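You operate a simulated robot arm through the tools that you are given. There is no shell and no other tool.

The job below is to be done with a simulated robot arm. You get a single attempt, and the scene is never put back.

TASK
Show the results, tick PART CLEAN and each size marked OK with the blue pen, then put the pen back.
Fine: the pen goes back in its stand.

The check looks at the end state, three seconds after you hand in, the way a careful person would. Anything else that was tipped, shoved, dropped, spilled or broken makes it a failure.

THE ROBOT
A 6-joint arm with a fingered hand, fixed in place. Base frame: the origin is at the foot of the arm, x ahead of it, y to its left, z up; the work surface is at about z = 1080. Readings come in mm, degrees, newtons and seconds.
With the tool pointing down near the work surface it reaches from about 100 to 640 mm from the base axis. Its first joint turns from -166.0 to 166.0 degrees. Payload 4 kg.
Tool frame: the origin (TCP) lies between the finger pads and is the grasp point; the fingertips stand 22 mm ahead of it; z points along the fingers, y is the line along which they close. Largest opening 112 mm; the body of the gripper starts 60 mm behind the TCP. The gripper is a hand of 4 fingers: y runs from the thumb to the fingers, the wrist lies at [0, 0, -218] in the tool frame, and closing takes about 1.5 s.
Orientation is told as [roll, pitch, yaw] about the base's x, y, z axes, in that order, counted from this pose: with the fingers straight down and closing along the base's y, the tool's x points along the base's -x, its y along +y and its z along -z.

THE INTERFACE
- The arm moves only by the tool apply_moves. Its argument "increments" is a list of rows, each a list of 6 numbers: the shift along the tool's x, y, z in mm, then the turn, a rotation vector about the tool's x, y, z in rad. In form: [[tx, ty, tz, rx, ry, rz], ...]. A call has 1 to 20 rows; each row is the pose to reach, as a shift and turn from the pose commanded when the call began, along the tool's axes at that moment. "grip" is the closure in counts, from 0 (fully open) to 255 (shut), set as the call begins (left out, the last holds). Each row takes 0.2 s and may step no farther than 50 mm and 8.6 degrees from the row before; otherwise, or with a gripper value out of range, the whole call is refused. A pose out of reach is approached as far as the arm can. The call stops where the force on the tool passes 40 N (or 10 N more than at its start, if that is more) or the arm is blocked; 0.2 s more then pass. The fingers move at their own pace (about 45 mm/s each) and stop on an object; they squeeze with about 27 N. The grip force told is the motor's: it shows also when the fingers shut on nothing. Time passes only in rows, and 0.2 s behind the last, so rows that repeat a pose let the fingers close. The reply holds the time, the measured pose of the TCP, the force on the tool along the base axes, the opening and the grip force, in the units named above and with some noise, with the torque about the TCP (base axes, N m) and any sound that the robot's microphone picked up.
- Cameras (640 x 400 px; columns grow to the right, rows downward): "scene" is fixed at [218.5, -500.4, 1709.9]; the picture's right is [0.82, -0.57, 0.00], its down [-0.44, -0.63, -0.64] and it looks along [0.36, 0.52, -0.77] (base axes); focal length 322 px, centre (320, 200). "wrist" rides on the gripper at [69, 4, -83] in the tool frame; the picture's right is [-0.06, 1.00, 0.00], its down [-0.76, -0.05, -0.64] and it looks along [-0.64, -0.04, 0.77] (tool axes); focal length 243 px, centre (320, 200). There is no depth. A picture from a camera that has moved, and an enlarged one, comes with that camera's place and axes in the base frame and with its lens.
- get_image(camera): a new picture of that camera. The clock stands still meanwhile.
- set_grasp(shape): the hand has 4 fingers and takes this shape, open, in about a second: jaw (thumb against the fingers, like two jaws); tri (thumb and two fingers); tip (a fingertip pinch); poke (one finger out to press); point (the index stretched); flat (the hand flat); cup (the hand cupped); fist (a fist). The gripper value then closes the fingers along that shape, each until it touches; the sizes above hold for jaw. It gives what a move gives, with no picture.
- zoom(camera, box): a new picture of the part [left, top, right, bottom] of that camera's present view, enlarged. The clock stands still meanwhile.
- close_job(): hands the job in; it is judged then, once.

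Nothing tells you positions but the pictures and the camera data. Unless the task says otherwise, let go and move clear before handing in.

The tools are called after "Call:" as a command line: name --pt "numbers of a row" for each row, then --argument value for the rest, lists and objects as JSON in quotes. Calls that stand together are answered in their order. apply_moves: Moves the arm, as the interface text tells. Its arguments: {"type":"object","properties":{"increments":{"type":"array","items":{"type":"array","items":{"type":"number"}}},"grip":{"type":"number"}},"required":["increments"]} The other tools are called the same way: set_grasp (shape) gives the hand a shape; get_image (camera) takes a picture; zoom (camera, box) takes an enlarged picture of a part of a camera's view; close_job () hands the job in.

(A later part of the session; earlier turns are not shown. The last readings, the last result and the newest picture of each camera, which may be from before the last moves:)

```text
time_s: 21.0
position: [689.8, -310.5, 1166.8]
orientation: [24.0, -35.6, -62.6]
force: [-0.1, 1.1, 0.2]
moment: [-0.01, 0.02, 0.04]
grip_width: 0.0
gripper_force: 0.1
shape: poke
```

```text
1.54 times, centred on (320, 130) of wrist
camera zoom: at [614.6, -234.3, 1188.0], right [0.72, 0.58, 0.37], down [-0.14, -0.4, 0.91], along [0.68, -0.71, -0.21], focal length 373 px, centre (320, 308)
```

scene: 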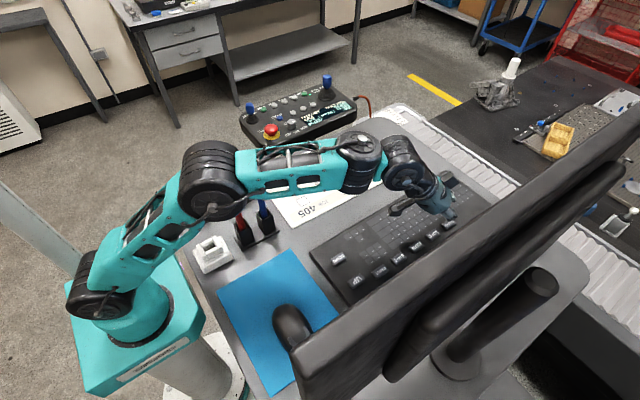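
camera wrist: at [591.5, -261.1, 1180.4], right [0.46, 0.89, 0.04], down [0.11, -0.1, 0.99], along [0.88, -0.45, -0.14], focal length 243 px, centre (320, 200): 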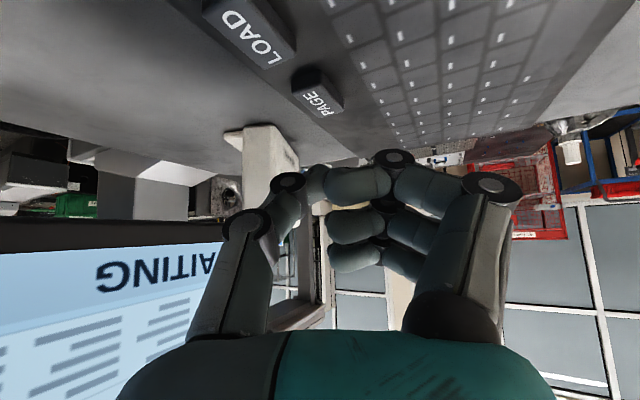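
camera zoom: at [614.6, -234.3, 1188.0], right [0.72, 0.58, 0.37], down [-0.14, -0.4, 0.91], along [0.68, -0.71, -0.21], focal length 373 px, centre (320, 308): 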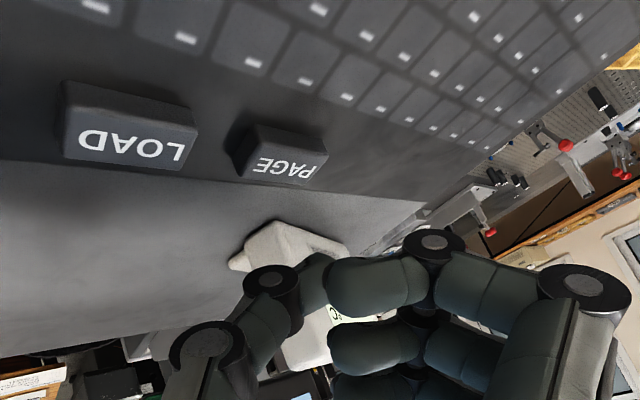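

Call:
apply_moves --pt "2.65 2.1 15.7 0 0 0" --pt "5.3 4.2 31.4 0 0 0"

Call:
zoom --camera "scene" --box '[390, 180, 470, 240]'

Call:
zoom --camera "wrist" --box '[120, 0, 520, 260]'

```text
time_s: 21.6
position: [709.3, -312.9, 1140.2]
orientation: [23.9, -35.6, -62.5]
force: [-0.5, -0.1, 0.0]
moment: [-0.01, -0.02, 0.02]
grip_width: 0.1
gripper_force: 0.0
shape: poke
```

```text
6.67 times, centred on (430, 210) of scene
camera zoom: at [218.5, -500.4, 1709.9], right [0.82, -0.57, 0.0], down [-0.44, -0.63, -0.64], along [0.36, 0.52, -0.77], focal length 2146 px, centre (-413, 133)
```

zoom: 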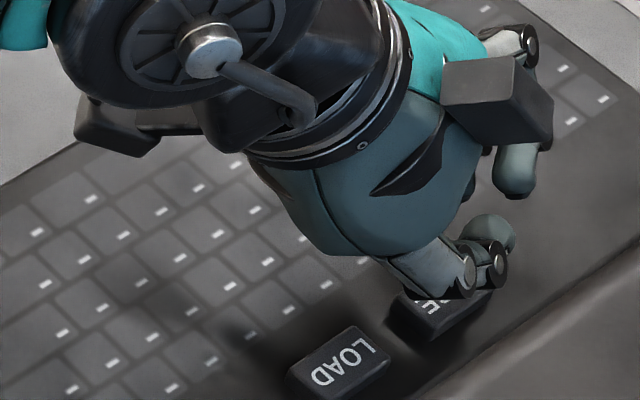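

```text
1.54 times, centred on (320, 130) of wrist
camera zoom: at [634.6, -236.3, 1162.3], right [0.72, 0.58, 0.37], down [-0.14, -0.4, 0.91], along [0.68, -0.71, -0.21], focal length 373 px, centre (320, 308)
```

zoom: 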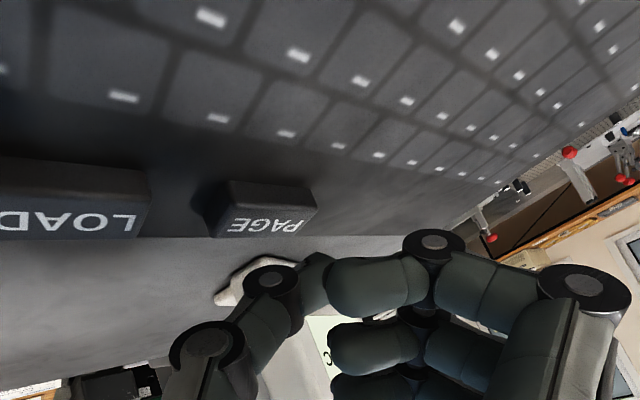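

The thumb joint is just above PAGE (key top ≈ z 1105). I'll lower straight down in small steps while watching the force.

Call:
apply_moves --pt "1.75 -1 2.23 0 0 0" --pt "3.5 -2 4.45 0 0 0"

Call:
apply_moves --pt "0.87 -0.5 1.11 0 0 0" --pt "1.75 -1 2.23 0 0 0"

```text
time_s: 22.2
position: [709.2, -314.1, 1134.9]
orientation: [24.0, -35.6, -62.5]
force: [-0.2, -0.1, 0.4]
moment: [-0.04, -0.03, -0.02]
grip_width: 0.1
gripper_force: 0.1
shape: poke
```

```text
time_s: 22.8
position: [709.6, -312.9, 1131.5]
orientation: [24.0, -35.6, -62.3]
force: [-0.9, -0.9, 0.2]
moment: [-0.02, -0.03, -0.01]
grip_width: 0.0
gripper_force: 0.1
shape: poke
```

Call:
apply_moves --pt "0.87 -0.5 1.11 0 0 0" --pt "1.75 -1 2.23 0 0 0"

Call:
apply_moves --pt "0.87 -0.5 1.11 0 0 0" --pt "1.75 -1 2.23 0 0 0"

Call:
zoom --camera "scene" --box '[390, 180, 470, 240]'

Call:
get_image --camera "wrist"

```text
time_s: 23.4
position: [709.2, -313.5, 1128.5]
orientation: [23.9, -35.6, -62.5]
force: [-0.3, -0.7, 0.5]
moment: [-0.01, 0.01, 0.0]
grip_width: 0.1
gripper_force: 0.1
shape: poke
```

```text
time_s: 24.0
position: [709.9, -313.5, 1125.1]
orientation: [24.0, -35.6, -62.5]
force: [-0.8, 0.0, 1.7]
moment: [0.02, 0.0, 0.01]
grip_width: 0.0
gripper_force: 0.1
shape: poke
heard: click
```

```text
6.67 times, centred on (430, 210) of scene
camera zoom: at [218.5, -500.4, 1709.9], right [0.82, -0.57, 0.0], down [-0.44, -0.63, -0.64], along [0.36, 0.52, -0.77], focal length 2146 px, centre (-413, 133)
```

zoom: 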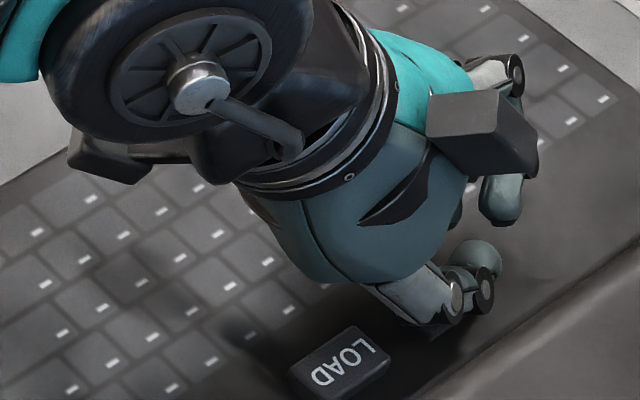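

```text
taken
camera wrist: at [634.8, -236.4, 1147.7], right [0.72, 0.59, 0.37], down [-0.14, -0.4, 0.91], along [0.68, -0.71, -0.21], focal length 243 px, centre (320, 200)
```

wrist: 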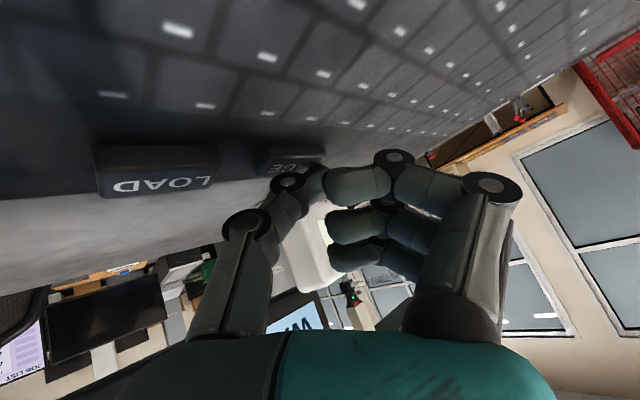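

I heard the key click. I'll lift straight up and read the screen.

Call:
apply_moves --pt "-17.5 9.9 -22.3 0 0 0" --pt "-35 19.8 -44.6 0 0 0" --pt "-58 33 -74 0 0 0"

Call:
get_image --camera "wrist"

Call:
zoom --camera "scene" --box '[230, 65, 370, 155]'

```text
time_s: 24.8
position: [709.5, -310.2, 1224.5]
orientation: [23.9, -35.6, -62.4]
force: [0.2, 0.3, -0.1]
moment: [-0.02, 0.04, 0.0]
grip_width: 0.0
gripper_force: 0.1
shape: poke
```

```text
taken
camera wrist: at [634.9, -234.7, 1246.5], right [0.72, 0.59, 0.37], down [-0.13, -0.4, 0.91], along [0.68, -0.7, -0.21], focal length 243 px, centre (320, 200)
```

wrist: 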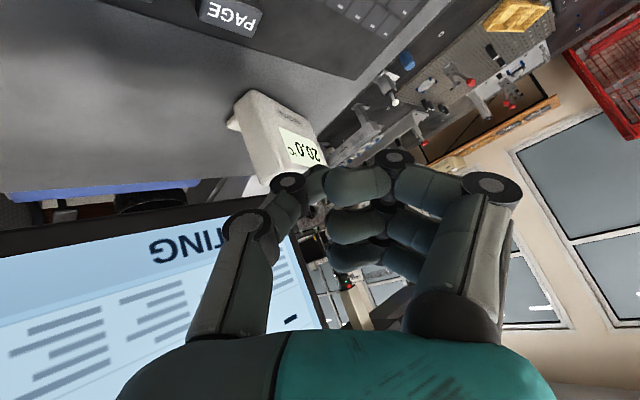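

```text
4.44 times, centred on (300, 110) of scene
camera zoom: at [218.5, -500.4, 1709.9], right [0.82, -0.57, 0.0], down [-0.44, -0.63, -0.64], along [0.36, 0.52, -0.77], focal length 1431 px, centre (409, 600)
```

zoom: 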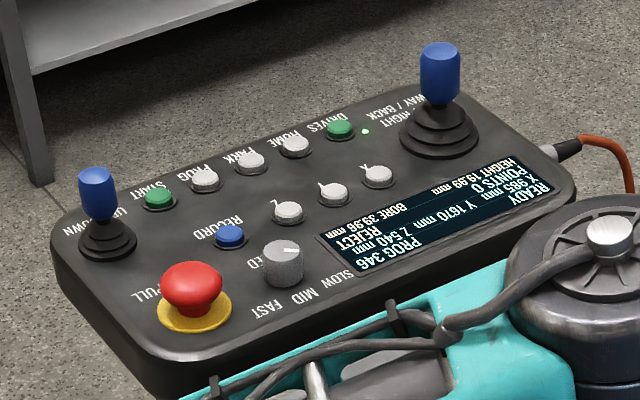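

Call:
apply_moves --pt "14.2 -14.2 -40.8 0.0434 -0.0076 -0.0058" --pt "28.3 -28.3 -81.7 0.0869 -0.0151 -0.0116" --pt "42.5 -42.5 -122.5 0.1303 -0.0227 -0.0173" --pt "56.7 -56.7 -163.3 0.1738 -0.0302 -0.0231" --pt "70.8 -70.8 -204.2 0.2172 -0.0378 -0.0289" --pt "85 -85 -245 0.2607 -0.0453 -0.0347" --pt "99.2 -99.2 -285.8 0.3041 -0.0529 -0.0404" --pt "113.3 -113.3 -326.7 0.3476 -0.0604 -0.0462" --pt "127.5 -127.5 -367.5 0.391 -0.068 -0.052"

Call:
set_grasp --shape "jaw"

Call:
get_image --camera "wrist"

Call:
get_image --camera "scene"

```text
time_s: 26.8
position: [352.0, -195.7, 1382.2]
orientation: [-0.2, -40.0, -59.7]
force: [-0.4, 0.5, -0.8]
moment: [0.01, 0.01, -0.01]
grip_width: 0.2
gripper_force: 0.0
shape: poke
```

```text
time_s: 27.7
position: [350.7, -196.3, 1382.1]
orientation: [-0.1, -40.0, -59.8]
force: [0.4, 0.0, 0.0]
moment: [0.01, 0.03, -0.02]
grip_width: 111.8
gripper_force: 0.0
shape: jaw
```

```text
taken
camera wrist: at [299.9, -101.4, 1400.5], right [0.89, 0.46, 0.04], down [0.05, -0.17, 0.98], along [0.46, -0.87, -0.18], focal length 243 px, centre (320, 200)
```

wrist: 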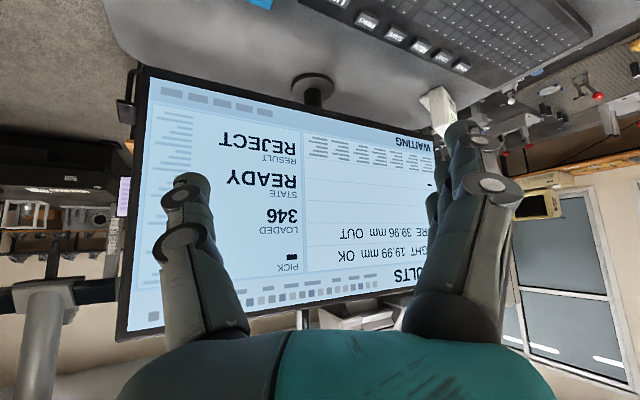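

```text
taken
```

scene: 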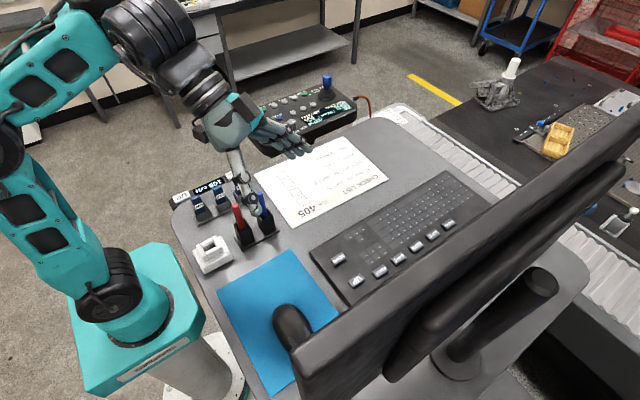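

Call:
zoom --camera "wrist" --box '[210, 120, 450, 310]'

Call:
zoom --camera "wrist" --box '[300, 200, 450, 300]'

```text
2.11 times, centred on (330, 215) of wrist
camera zoom: at [299.9, -101.4, 1400.5], right [0.89, 0.46, 0.04], down [0.05, -0.17, 0.98], along [0.46, -0.87, -0.18], focal length 511 px, centre (299, 168)
```

zoom: 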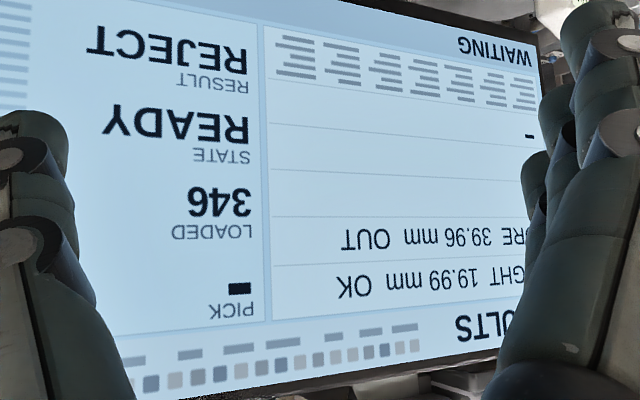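

```text
4.00 times, centred on (375, 250) of wrist
camera zoom: at [299.9, -101.4, 1400.5], right [0.89, 0.46, 0.04], down [0.05, -0.17, 0.98], along [0.46, -0.87, -0.18], focal length 970 px, centre (100, 0)
```

zoom: 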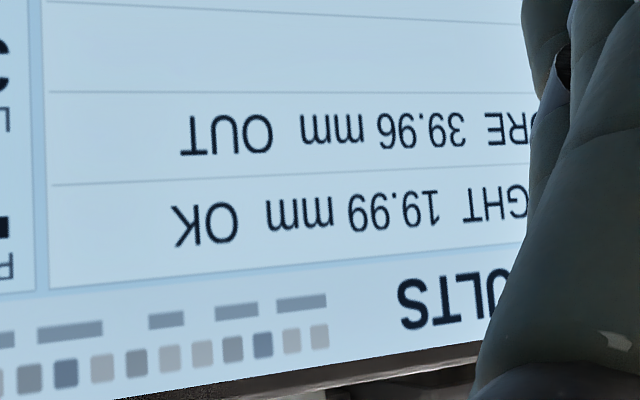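

The results page now shows HEIGHT 19.99 mm OK and BORE 39.96 mm OUT, so the boxes to tick are HEIGHT IN LIMITS and PART CLEAN. I'll straighten the hand and go above the blue pen at about (363, -74).

Call:
apply_moves --pt "0 0 0 0 0.14 0" --pt "0 0 0 0 0.28 0" --pt "0 0 0 0 0.42 0" --pt "0 0 0 0 0.56 0" --pt "0 0 0 0 0.698 0"

Call:
apply_moves --pt "12.4 9 7.7 0 0 -0.1305" --pt "24.8 18 15.5 0 0 -0.261" --pt "37.3 26.9 23.2 0 0 -0.3914" --pt "49.7 35.9 31 0 0 -0.5219" --pt "62 44.8 38.8 0 0 -0.6523" --pt "74.5 53.8 46.5 0 0 -0.7828" --pt "87 62.7 54.2 0 0 -0.9132" --pt "99.4 71.7 62 0 0 -1.0437"

Call:
get_image --camera "wrist"

Call:
get_image --camera "scene"

```text
time_s: 28.9
position: [348.4, -195.3, 1383.7]
orientation: [0.0, 0.0, -60.2]
force: [-0.4, 0.3, -1.0]
moment: [-0.01, -0.01, 0.02]
grip_width: 111.9
gripper_force: 0.0
shape: jaw
out of reach, approached as far as the arm can: row 1, 2, 3, 4
```

```text
time_s: 30.7
position: [360.1, -76.4, 1322.3]
orientation: [0.0, 0.0, 0.1]
force: [0.9, 0.7, 0.4]
moment: [0.03, -0.01, 0.01]
grip_width: 111.7
gripper_force: 0.0
shape: jaw
```

```text
taken
camera wrist: at [290.5, -71.7, 1403.1], right [0.06, 1.0, 0.0], down [0.77, -0.05, 0.64], along [0.64, -0.04, -0.77], focal length 243 px, centre (320, 200)
```

wrist: 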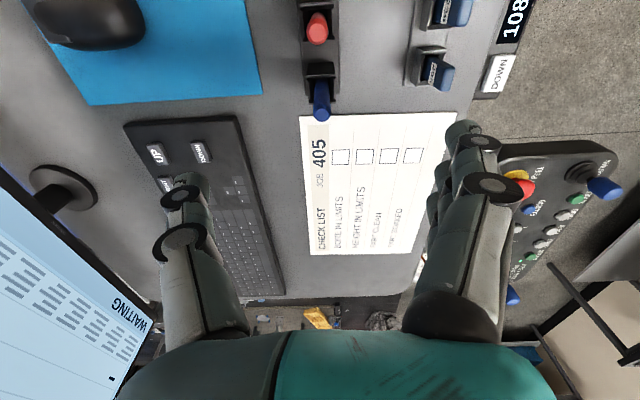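

```text
taken
```

scene: 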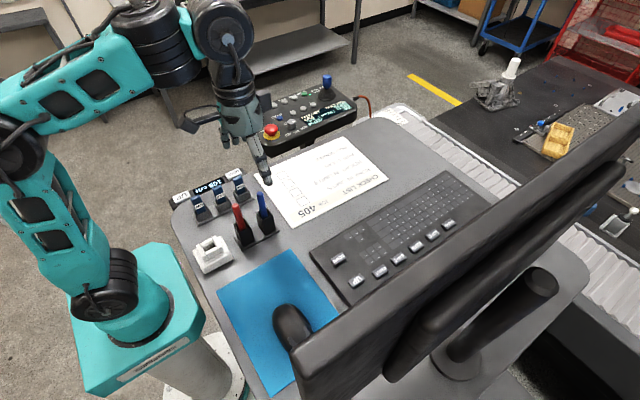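

Call:
zoom --camera "wrist" --box '[280, 0, 380, 130]'

Call:
zoom --camera "scene" --box '[220, 170, 300, 260]'

Call:
zoom --camera "wrist" --box '[290, 100, 470, 270]'

```text
3.08 times, centred on (330, 65) of wrist
camera zoom: at [290.5, -71.7, 1403.1], right [0.06, 1.0, 0.0], down [0.77, -0.05, 0.64], along [0.64, -0.04, -0.77], focal length 746 px, centre (289, 615)
```

zoom: 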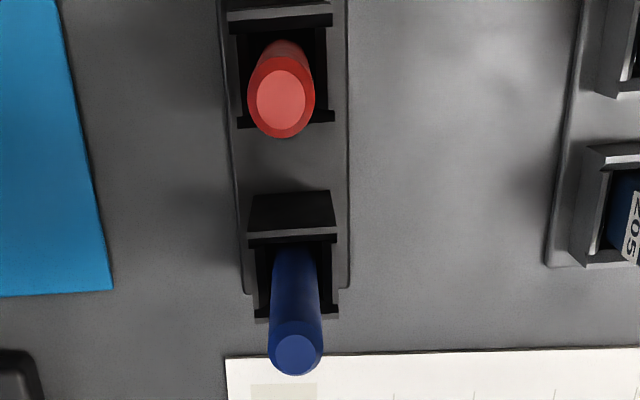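

```text
4.44 times, centred on (260, 215) of scene
camera zoom: at [218.5, -500.4, 1709.9], right [0.82, -0.57, 0.0], down [-0.44, -0.63, -0.64], along [0.36, 0.52, -0.77], focal length 1431 px, centre (587, 133)
```

zoom: 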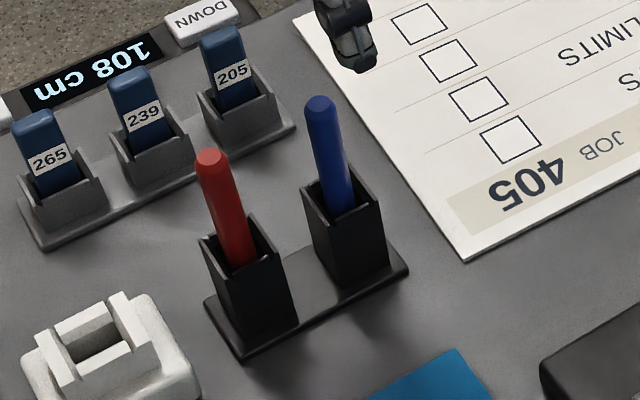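

```text
2.35 times, centred on (380, 185) of wrist
camera zoom: at [290.5, -71.7, 1403.1], right [0.06, 1.0, 0.0], down [0.77, -0.05, 0.64], along [0.64, -0.04, -0.77], focal length 571 px, centre (179, 235)
```

zoom: 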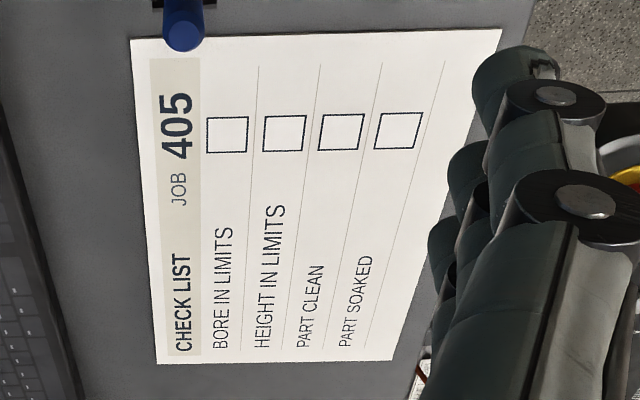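

The blue pen's top is at about (363, -74, 1206), standing upright with its holder's rim near z 1140. I'll half-close the jaws to clear the neighbours and come down above the pen.

Call:
apply_moves --pt "-1.5 1 23 0 0 0" --pt "-2.9 2.1 46 0 0 0" --pt "-2.9 2.1 69 0 0 0" --pt "-2.9 2.1 92 0 0 0" --pt "-2.9 2.1 92 0 0 0" --pt "-2.9 2.1 92 0 0 0" --grip 140

Call:
get_image --camera "wrist"

Call:
zoom --camera "scene" --box '[180, 90, 320, 260]'

```text
time_s: 32.1
position: [364.0, -73.9, 1227.4]
orientation: [0.0, 0.1, 0.0]
force: [0.4, 0.5, 0.6]
moment: [-0.01, -0.01, -0.04]
grip_width: 51.1
gripper_force: 0.0
shape: jaw
```

```text
taken
camera wrist: at [294.0, -68.8, 1309.4], right [0.06, 1.0, 0.0], down [0.77, -0.05, 0.64], along [0.64, -0.04, -0.77], focal length 243 px, centre (320, 200)
```

wrist: 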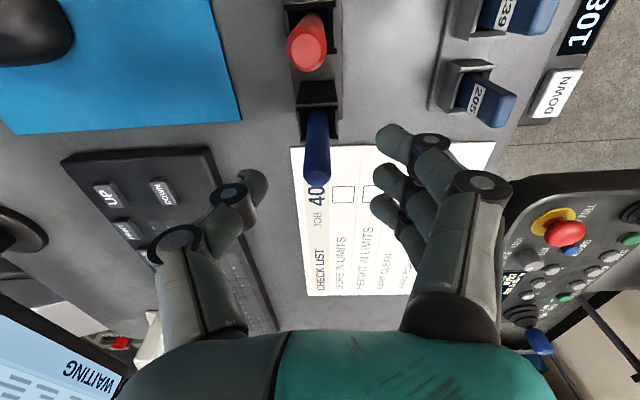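

```text
2.35 times, centred on (250, 175) of scene
camera zoom: at [218.5, -500.4, 1709.9], right [0.82, -0.57, 0.0], down [-0.44, -0.63, -0.64], along [0.36, 0.52, -0.77], focal length 758 px, centre (485, 259)
```

zoom: 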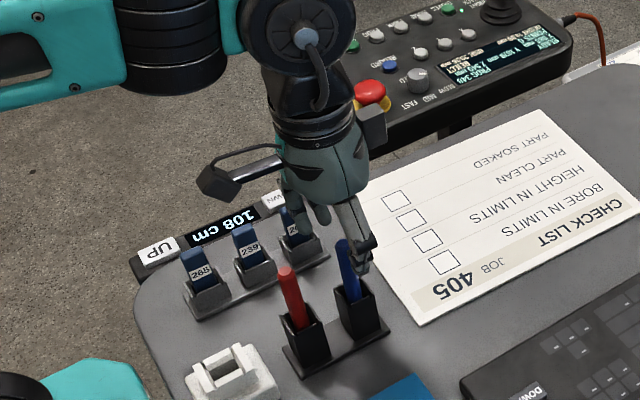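

Call:
zoom --camera "wrist" --box '[220, 90, 440, 250]'

Call:
zoom --camera "scene" --box '[220, 160, 290, 230]'

```text
2.50 times, centred on (330, 170) of wrist
camera zoom: at [294.0, -68.8, 1309.4], right [0.06, 1.0, 0.0], down [0.77, -0.05, 0.64], along [0.64, -0.04, -0.77], focal length 606 px, centre (295, 275)
```

zoom: 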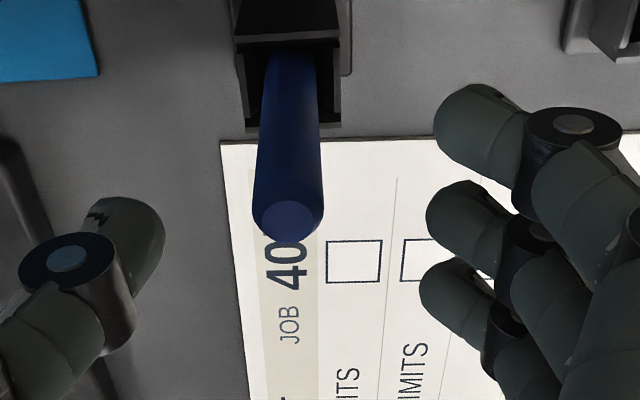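

```text
5.71 times, centred on (255, 195) of scene
camera zoom: at [218.5, -500.4, 1709.9], right [0.82, -0.57, 0.0], down [-0.44, -0.63, -0.64], along [0.36, 0.52, -0.77], focal length 1840 px, centre (691, 229)
```

zoom: 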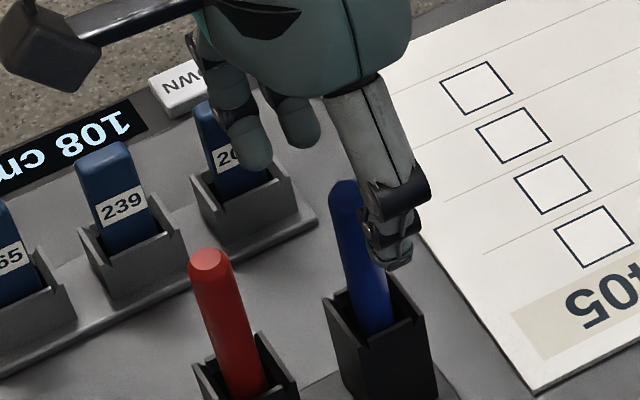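

The pen is centred between thumb and middle finger. I'll lower 55 mm and close.

Call:
apply_moves --pt "0 0 20 0 0 0" --pt "0 0 40 0 0 0" --pt "0 0 55 0 0 0"

Call:
zoom --camera "scene" --box '[200, 140, 300, 250]'

Call:
get_image --camera "wrist"

```text
time_s: 32.9
position: [363.9, -74.4, 1172.3]
orientation: [0.0, 0.1, -0.1]
force: [0.0, 0.3, -0.9]
moment: [-0.02, 0.02, 0.04]
grip_width: 51.3
gripper_force: 0.1
shape: jaw
```

```text
3.64 times, centred on (250, 195) of scene
camera zoom: at [218.5, -500.4, 1709.9], right [0.82, -0.57, 0.0], down [-0.44, -0.63, -0.64], along [0.36, 0.52, -0.77], focal length 1171 px, centre (574, 218)
```

zoom: 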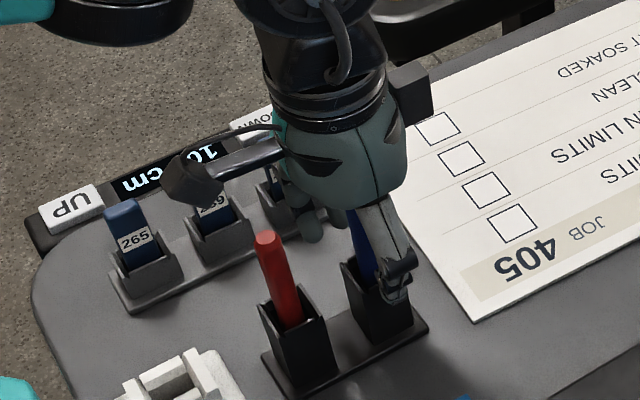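

```text
taken
camera wrist: at [293.0, -69.4, 1253.9], right [0.06, 1.0, 0.0], down [0.77, -0.05, 0.64], along [0.64, -0.04, -0.77], focal length 243 px, centre (320, 200)
```

wrist: 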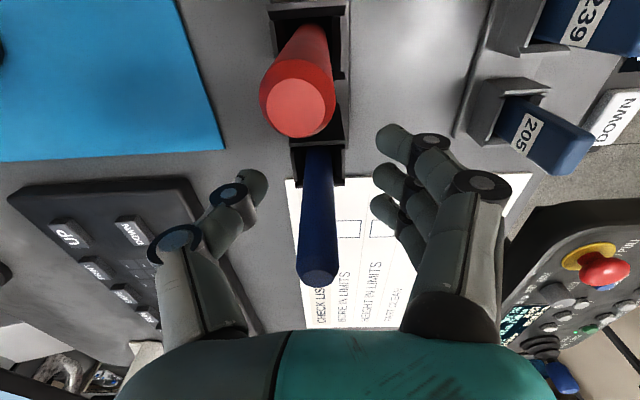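

Call:
apply_moves --pt "0 0 0 0 0 0" --pt "0 0 0 0 0 0" --pt "0 0 0 0 0 0" --pt "0 0 0 0 0 0" --pt "0 0 0 0 0 0" --pt "0 0 0 0 0 0" --grip 255

Call:
get_image --camera "wrist"

Call:
zoom --camera "scene" --box '[200, 140, 300, 250]'

```text
time_s: 34.3
position: [364.0, -74.2, 1172.1]
orientation: [0.0, 0.0, -0.1]
force: [0.0, -7.3, -0.5]
moment: [-0.04, 0.0, -0.02]
grip_width: 0.1
gripper_force: 26.7
shape: jaw
```

```text
taken
camera wrist: at [293.1, -69.9, 1254.1], right [0.07, 1.0, 0.0], down [0.77, -0.05, 0.64], along [0.64, -0.04, -0.77], focal length 243 px, centre (320, 200)
```

wrist: 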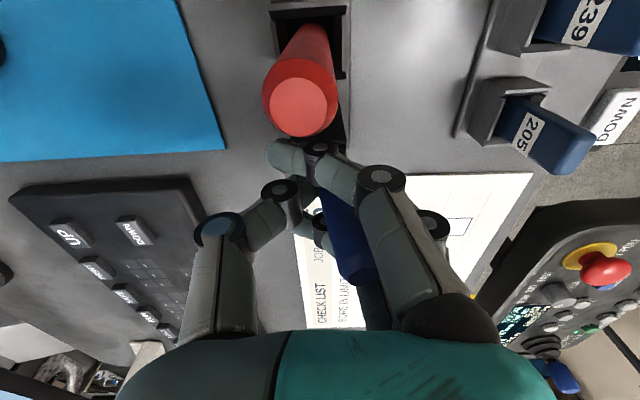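

```text
3.64 times, centred on (250, 195) of scene
camera zoom: at [218.5, -500.4, 1709.9], right [0.82, -0.57, 0.0], down [-0.44, -0.63, -0.64], along [0.36, 0.52, -0.77], focal length 1171 px, centre (574, 218)
```

zoom: 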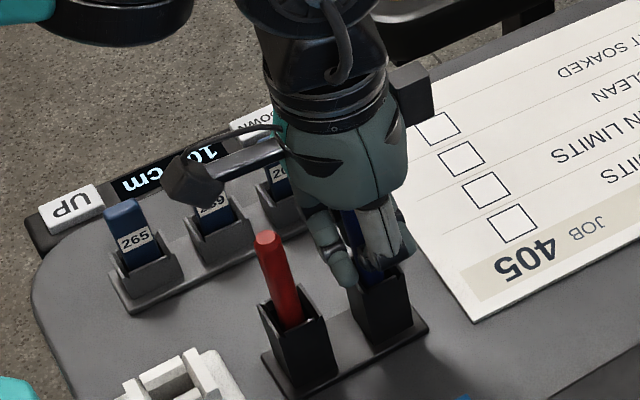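

The grip is skewed: the index closed past the pen and the thumb pushed it over. I'll reopen, back off upward, and look at the other grasp shapes (tri, tip) for a cleaner hold.

Call:
apply_moves --pt "0 0 0 0 0 0" --pt "0 0 0 0 0 0" --pt "0 0 0 0 0 0" --pt "0 0 0 0 0 0" --grip 140

Call:
get_image --camera "wrist"

Call:
zoom --camera "scene" --box '[200, 140, 300, 250]'

```text
time_s: 35.3
position: [364.7, -73.9, 1172.5]
orientation: [-0.1, 0.0, -0.1]
force: [-0.6, 0.3, 0.0]
moment: [-0.01, 0.02, -0.02]
grip_width: 49.9
gripper_force: 0.1
shape: jaw
```

```text
taken
camera wrist: at [293.1, -69.4, 1254.1], right [0.06, 1.0, 0.0], down [0.77, -0.05, 0.64], along [0.64, -0.04, -0.77], focal length 243 px, centre (320, 200)
```

wrist: 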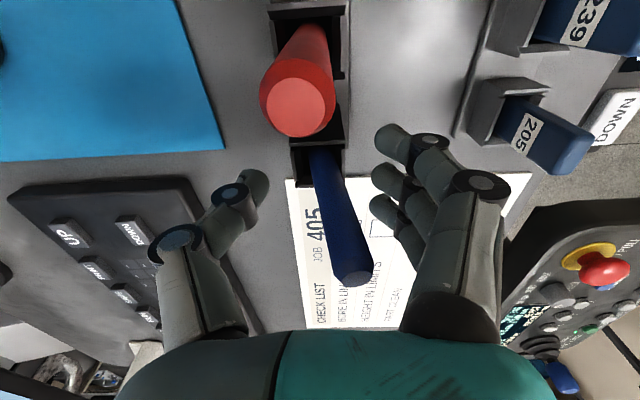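

```text
3.64 times, centred on (250, 195) of scene
camera zoom: at [218.5, -500.4, 1709.9], right [0.82, -0.57, 0.0], down [-0.44, -0.63, -0.64], along [0.36, 0.52, -0.77], focal length 1171 px, centre (574, 218)
```

zoom: 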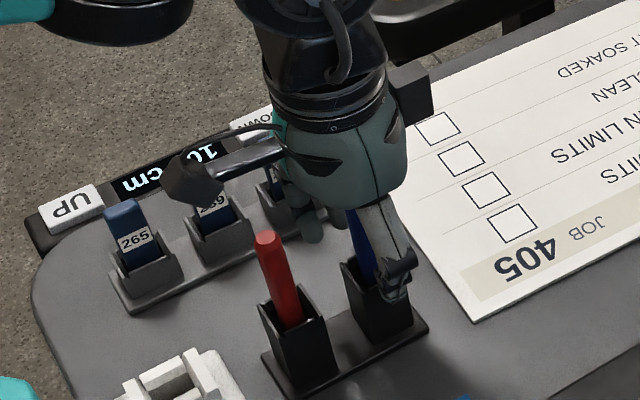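

Call:
apply_moves --pt "0 0 -30 0 0 0" --pt "0 0 -60 0 0 0" --pt "0 0 -90 0 0 0"

Call:
set_grasp --shape "tri"

Call:
get_image --camera "wrist"

Call:
zoom --camera "scene" --box '[180, 70, 320, 230]'

```text
time_s: 36.1
position: [364.5, -73.3, 1263.3]
orientation: [0.0, 0.1, 0.1]
force: [0.4, 0.3, 0.3]
moment: [0.02, 0.01, -0.01]
grip_width: 50.0
gripper_force: 0.0
shape: jaw
```

```text
time_s: 37.0
position: [363.3, -72.9, 1262.6]
orientation: [-0.1, 0.0, 0.1]
force: [0.7, 1.0, 0.9]
moment: [0.03, 0.01, 0.01]
grip_width: 111.9
gripper_force: 0.0
shape: tri
```

```text
taken
camera wrist: at [292.3, -68.0, 1344.5], right [0.06, 1.0, 0.0], down [0.77, -0.05, 0.64], along [0.64, -0.04, -0.77], focal length 243 px, centre (320, 200)
```

wrist: 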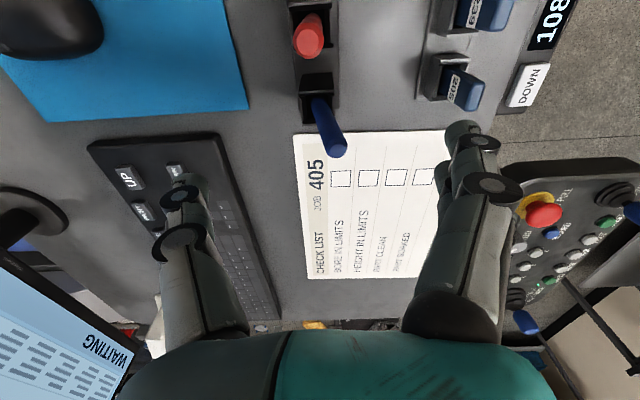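

```text
2.50 times, centred on (250, 150) of scene
camera zoom: at [218.5, -500.4, 1709.9], right [0.82, -0.57, 0.0], down [-0.44, -0.63, -0.64], along [0.36, 0.52, -0.77], focal length 805 px, centre (495, 325)
```

zoom: 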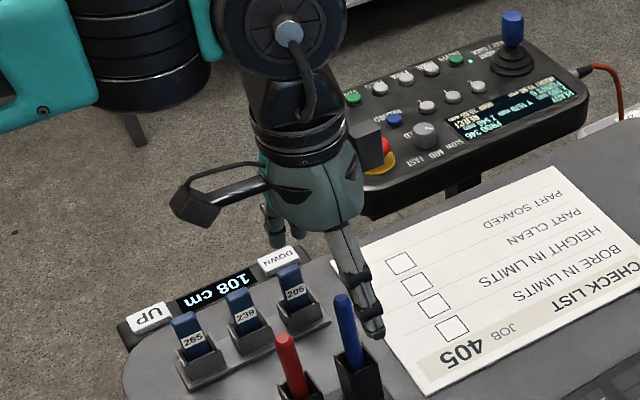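

Call:
apply_moves --pt "0 0 0 0 0 0" --pt "0 0 0 0 0 0" --pt "0 0 0 0 0 0" --pt "0 0 0 0 0 0" --pt "0 0 0 0 0 0" --pt "0 0 0 0 0 0" --pt "0 0 0 0 0 0" --grip 222

Call:
zoom --camera "wrist" --box '[160, 80, 520, 350]'

Call:
set_grasp --shape "tip"

Call:
apply_moves --pt "0 0 0 0 0 0" --pt "0 0 0 0 0 0" --pt "0 0 0 0 0 0" --pt "0 0 0 0 0 0" --pt "0 0 0 0 0 0" --pt "0 0 0 0 0 0" --pt "0 0 0 0 0 0" --grip 222

Call:
zoom --camera "wrist" --box '[160, 80, 520, 350]'

```text
time_s: 38.6
position: [364.1, -73.2, 1262.2]
orientation: [0.0, 0.0, 0.1]
force: [-0.9, 0.4, -0.4]
moment: [-0.01, -0.03, 0.01]
grip_width: 14.9
gripper_force: 0.1
shape: tri
```

```text
1.48 times, centred on (340, 215) of wrist
camera zoom: at [292.3, -68.0, 1344.7], right [0.06, 1.0, 0.0], down [0.77, -0.05, 0.64], along [0.64, -0.04, -0.77], focal length 359 px, centre (290, 178)
```

zoom: 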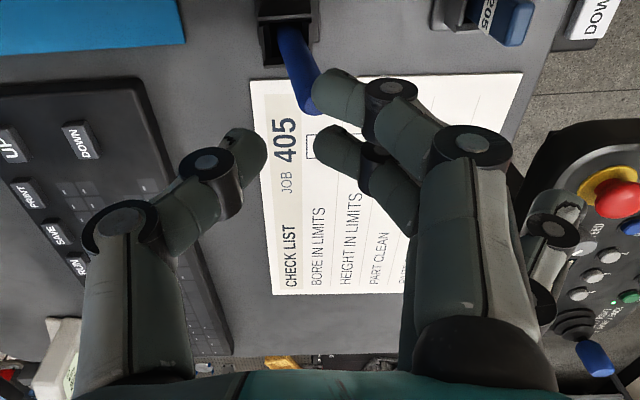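

```text
time_s: 39.5
position: [363.5, -71.7, 1262.5]
orientation: [0.0, 0.1, 0.0]
force: [-0.7, -0.9, 0.4]
moment: [0.03, -0.02, -0.01]
grip_width: 112.1
gripper_force: 0.0
shape: tip
```

```text
time_s: 41.1
position: [363.1, -72.5, 1262.1]
orientation: [0.0, 0.1, 0.0]
force: [0.0, 0.0, 0.5]
moment: [0.01, -0.01, 0.02]
grip_width: 14.9
gripper_force: 0.0
shape: tip
```

```text
1.48 times, centred on (340, 215) of wrist
camera zoom: at [292.3, -68.0, 1344.7], right [0.06, 1.0, 0.0], down [0.77, -0.05, 0.64], along [0.64, -0.04, -0.77], focal length 359 px, centre (290, 178)
```

zoom: 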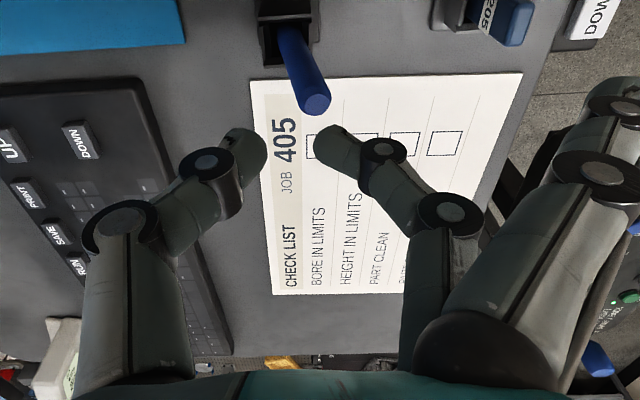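

"Tip" gives a clean two-digit pinch with the thumb against the middle finger. The pen now leans a little in its cup, so I'll half-open this pinch, centre on the cup and come down again.

Call:
apply_moves --pt "1 0 0 0 0 0" --pt "2 -0.5 0 0 0 0" --pt "2 -0.5 0 0 0 0" --pt "2 -0.5 0 0 0 0" --pt "2 -0.5 15 0 0 0" --pt "2 -0.5 30 0 0 0" --grip 140

Call:
get_image --camera "wrist"

Call:
zoom --camera "scene" --box '[200, 130, 300, 240]'

```text
time_s: 42.5
position: [361.1, -71.8, 1232.9]
orientation: [0.0, 0.0, -0.1]
force: [-0.3, 0.4, 0.2]
moment: [-0.01, 0.03, 0.0]
grip_width: 49.6
gripper_force: 0.2
shape: tip
```

```text
taken
camera wrist: at [291.3, -67.7, 1314.9], right [0.06, 1.0, 0.0], down [0.77, -0.05, 0.64], along [0.64, -0.04, -0.77], focal length 243 px, centre (320, 200)
```

wrist: 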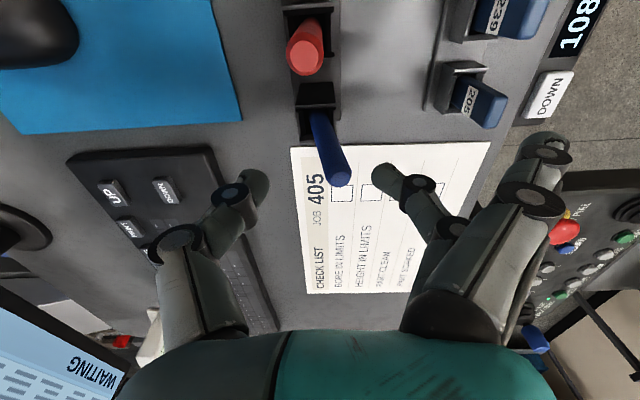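

```text
3.64 times, centred on (250, 185) of scene
camera zoom: at [218.5, -500.4, 1709.9], right [0.82, -0.57, 0.0], down [-0.44, -0.63, -0.64], along [0.36, 0.52, -0.77], focal length 1171 px, centre (574, 254)
```

zoom: 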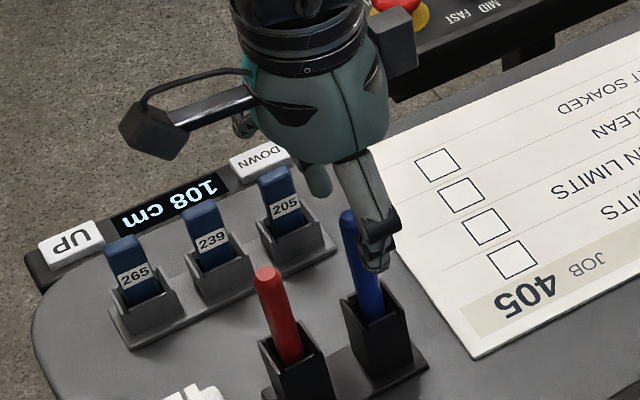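

Call:
apply_moves --pt "0 -0.5 20 0 0 0" --pt "0 -1 40 0 0 0" --pt "0 -1.5 60 0 0 0"

Call:
get_image --camera "wrist"

Call:
zoom --camera "scene" --box '[200, 140, 300, 250]'

```text
time_s: 43.3
position: [362.3, -75.0, 1174.0]
orientation: [-0.1, 0.0, 0.1]
force: [0.6, -0.2, 0.2]
moment: [0.0, 0.01, 0.0]
grip_width: 49.7
gripper_force: 0.0
shape: tip
```

```text
taken
camera wrist: at [291.5, -70.7, 1255.7], right [0.06, 1.0, 0.0], down [0.77, -0.05, 0.64], along [0.64, -0.04, -0.77], focal length 243 px, centre (320, 200)
```

wrist: 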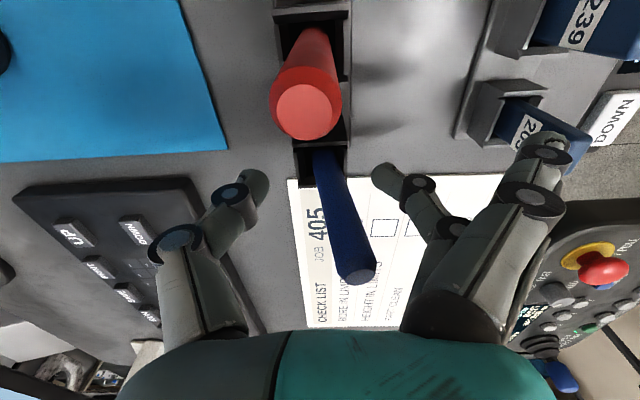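

```text
3.64 times, centred on (250, 195) of scene
camera zoom: at [218.5, -500.4, 1709.9], right [0.82, -0.57, 0.0], down [-0.44, -0.63, -0.64], along [0.36, 0.52, -0.77], focal length 1171 px, centre (574, 218)
```

zoom: 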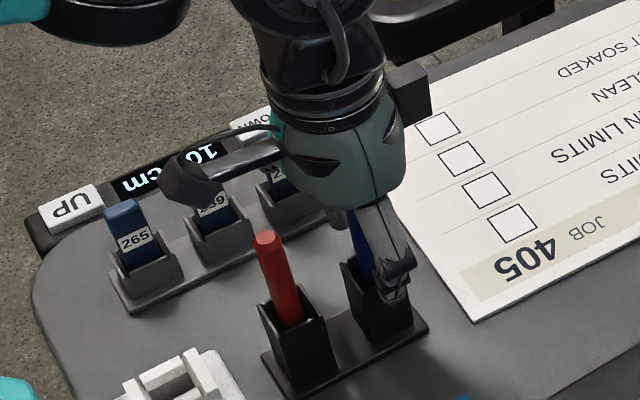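

Call:
apply_moves --pt "0 0 0 0 0 0" --pt "0 0 0 0 0 0" --pt "0 0 0 0 0 0" --pt "0 0 0 0 0 0" --grip 205

Call:
get_image --camera "wrist"

Call:
apply_moves --pt "0 0 0 0 0 0" --pt "0 0 0 0 0 0" --pt "0 0 0 0 0 0" --pt "0 0 0 0 0 0" --grip 245

Call:
get_image --camera "wrist"

```text
time_s: 44.3
position: [363.5, -76.3, 1173.0]
orientation: [0.1, 0.0, 0.0]
force: [0.0, -0.3, 0.3]
moment: [-0.01, 0.03, 0.01]
grip_width: 22.5
gripper_force: 0.1
shape: tip
```

```text
taken
camera wrist: at [291.6, -70.7, 1255.9], right [0.06, 1.0, 0.0], down [0.77, -0.05, 0.64], along [0.64, -0.04, -0.77], focal length 243 px, centre (320, 200)
```

wrist: 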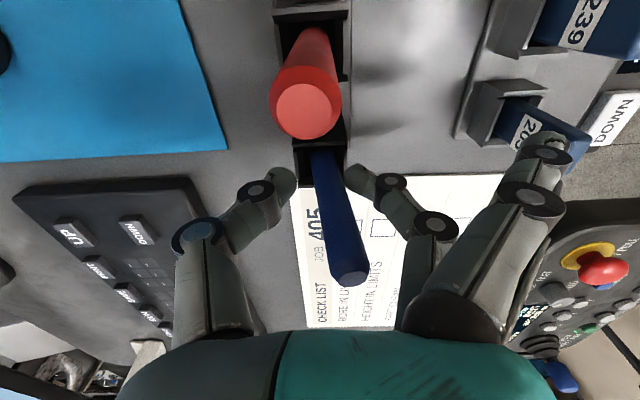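

```text
time_s: 45.3
position: [359.6, -75.1, 1174.4]
orientation: [-0.1, 0.4, -0.2]
force: [-32.6, 2.5, 0.6]
moment: [0.13, 0.64, 0.07]
grip_width: 1.9
gripper_force: 26.8
shape: tip
```

```text
taken
camera wrist: at [289.2, -70.4, 1256.1], right [0.06, 1.0, 0.0], down [0.77, -0.05, 0.64], along [0.64, -0.04, -0.77], focal length 243 px, centre (320, 200)
```

wrist: 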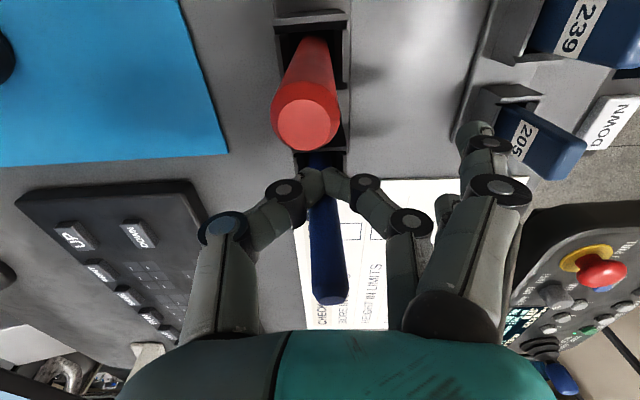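

The pinch met off-centre and is wedging the pen sideways (−33 N in x), so I'm reopening at once.

Call:
apply_moves --pt "0 0 0 0 0 0" --pt "0 0 0 0 0 0" --pt "0 0 0 0 0 0" --pt "0 0 0 0 0 0" --grip 140

Call:
get_image --camera "wrist"

Call:
zoom --camera "scene" --box '[200, 140, 300, 250]'

```text
time_s: 46.3
position: [362.4, -75.8, 1175.5]
orientation: [0.0, 0.0, 0.0]
force: [-0.1, -0.6, -0.6]
moment: [-0.04, -0.01, -0.01]
grip_width: 49.6
gripper_force: 0.1
shape: tip
```

```text
taken
camera wrist: at [291.8, -70.7, 1255.9], right [0.06, 1.0, 0.0], down [0.77, -0.05, 0.64], along [0.64, -0.04, -0.77], focal length 243 px, centre (320, 200)
```

wrist: 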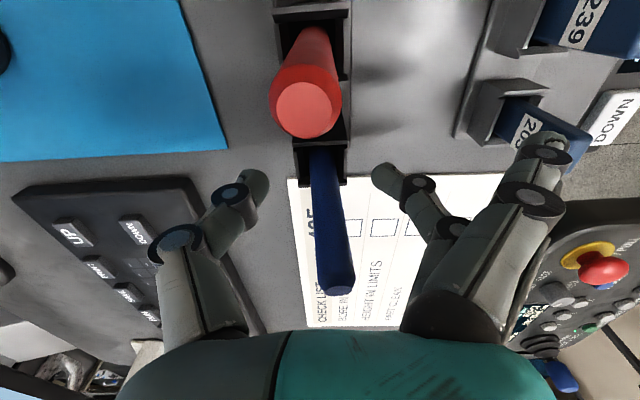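

```text
3.64 times, centred on (250, 195) of scene
camera zoom: at [218.5, -500.4, 1709.9], right [0.82, -0.57, 0.0], down [-0.44, -0.63, -0.64], along [0.36, 0.52, -0.77], focal length 1171 px, centre (574, 218)
```

zoom: 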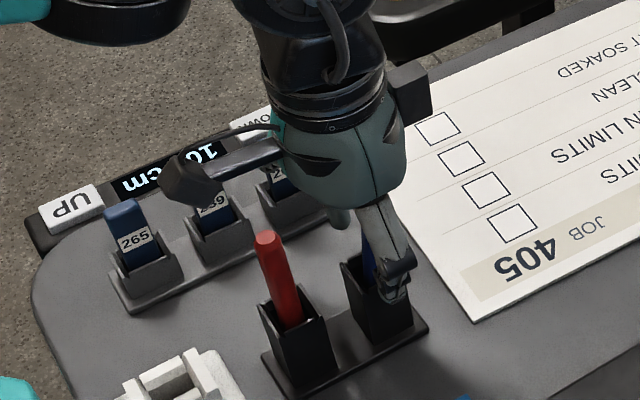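

The stand hasn't moved but the pen now leans toward +x in its cup. I'll lift clear and measure its lean precisely from both cameras.

Call:
apply_moves --pt "0 0 -30 0 0 0" --pt "0 0 -60 0 0 0" --pt "10 0 -95 0 0 0" --pt "30 0 -130 0 0 0"

Call:
zoom --camera "wrist" --box '[280, 40, 400, 180]'

Call:
zoom --camera "scene" --box '[220, 170, 300, 260]'

Call:
get_image --camera "wrist"

```text
time_s: 47.3
position: [334.6, -75.9, 1304.5]
orientation: [0.1, 0.1, 0.0]
force: [-0.6, -0.1, 0.5]
moment: [0.0, 0.02, -0.02]
grip_width: 50.0
gripper_force: 0.0
shape: tip
```

```text
2.86 times, centred on (340, 110) of wrist
camera zoom: at [262.6, -72.3, 1386.4], right [0.06, 1.0, 0.0], down [0.77, -0.05, 0.64], along [0.64, -0.04, -0.77], focal length 693 px, centre (263, 457)
```

zoom: 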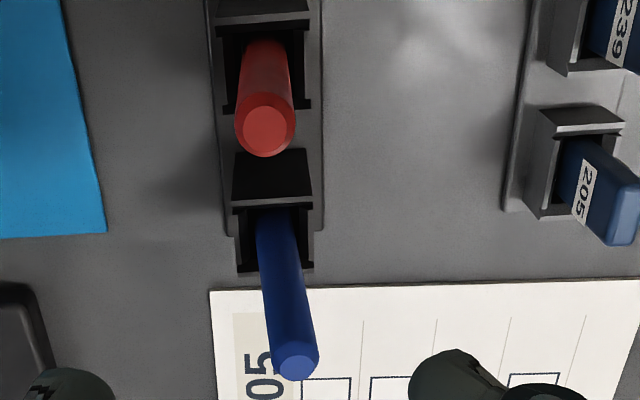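

```text
4.44 times, centred on (260, 215) of scene
camera zoom: at [218.5, -500.4, 1709.9], right [0.82, -0.57, 0.0], down [-0.44, -0.63, -0.64], along [0.36, 0.52, -0.77], focal length 1431 px, centre (587, 133)
```

zoom: 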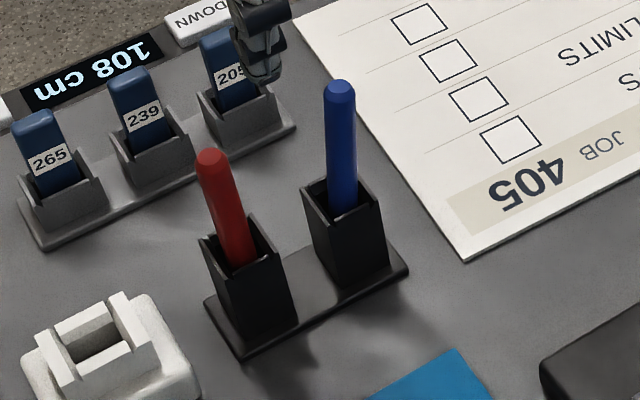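

```text
taken
camera wrist: at [262.6, -72.3, 1386.4], right [0.06, 1.0, 0.0], down [0.77, -0.05, 0.64], along [0.64, -0.04, -0.77], focal length 243 px, centre (320, 200)
```

wrist: 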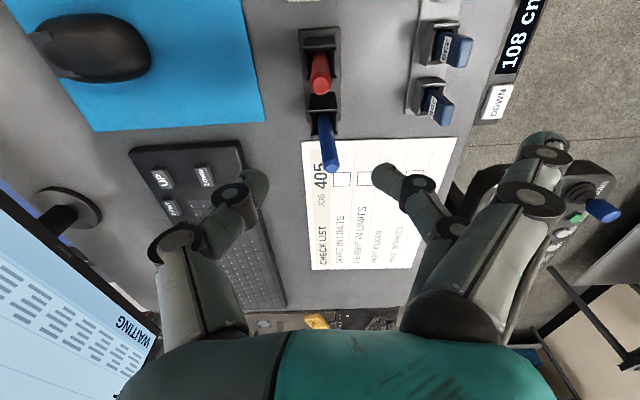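

The pen's axis runs from about (362.6, -73.4) at z 1118 to (375.6, -68.7) at z 1205. In the jaw shape the thumb closes to the centreline, so I'll match the tool's tilt to the pen and offset it 7 mm so that the pen isn't pushed.

Call:
set_grasp --shape "jaw"

Call:
apply_moves --pt "-16 1 18 0.018 0.05 0" --pt "-32 2 36 0.036 0.1 0" --pt "-48 3 55.5 0.053 0.148 0" --pt "-48 3 55.5 0.053 0.148 0" --pt "-48 3 55.5 0.053 0.148 0" --grip 140

Call:
get_image --camera "wrist"

Call:
zoom --camera "scene" --box '[200, 130, 300, 250]'

```text
time_s: 48.2
position: [332.7, -76.6, 1303.7]
orientation: [0.0, 0.0, 0.0]
force: [0.5, 0.7, 0.3]
moment: [-0.03, -0.04, 0.01]
grip_width: 112.0
gripper_force: 0.2
shape: jaw
```

```text
time_s: 49.4
position: [381.4, -73.3, 1247.8]
orientation: [-3.1, 8.5, -0.3]
force: [-0.4, -0.6, 0.3]
moment: [-0.03, -0.01, -0.05]
grip_width: 51.0
gripper_force: 0.0
shape: jaw
```

```text
taken
camera wrist: at [322.6, -62.9, 1339.5], right [0.06, 1.0, -0.06], down [0.85, -0.02, 0.52], along [0.52, -0.09, -0.85], focal length 243 px, centre (320, 200)
```

wrist: 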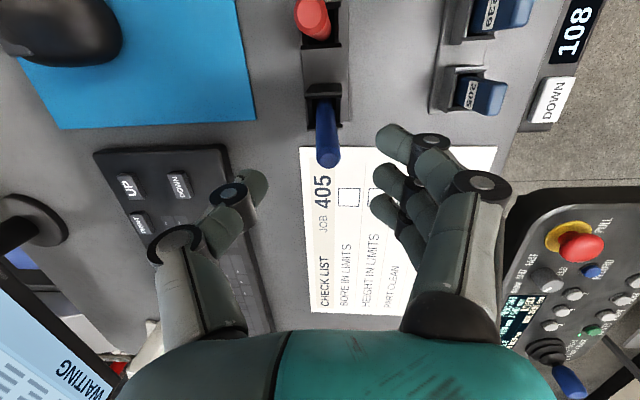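

```text
3.33 times, centred on (250, 190) of scene
camera zoom: at [218.5, -500.4, 1709.9], right [0.82, -0.57, 0.0], down [-0.44, -0.63, -0.64], along [0.36, 0.52, -0.77], focal length 1073 px, centre (553, 233)
```

zoom: 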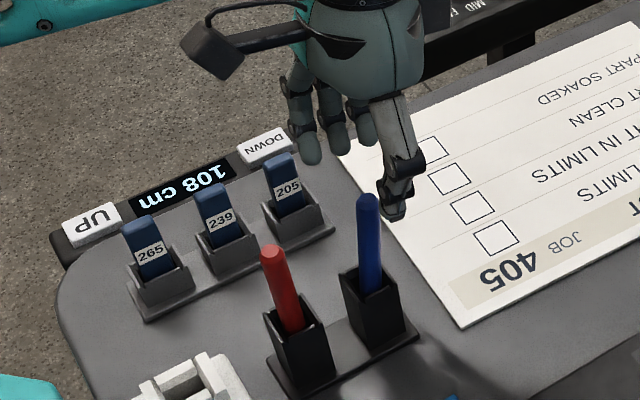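

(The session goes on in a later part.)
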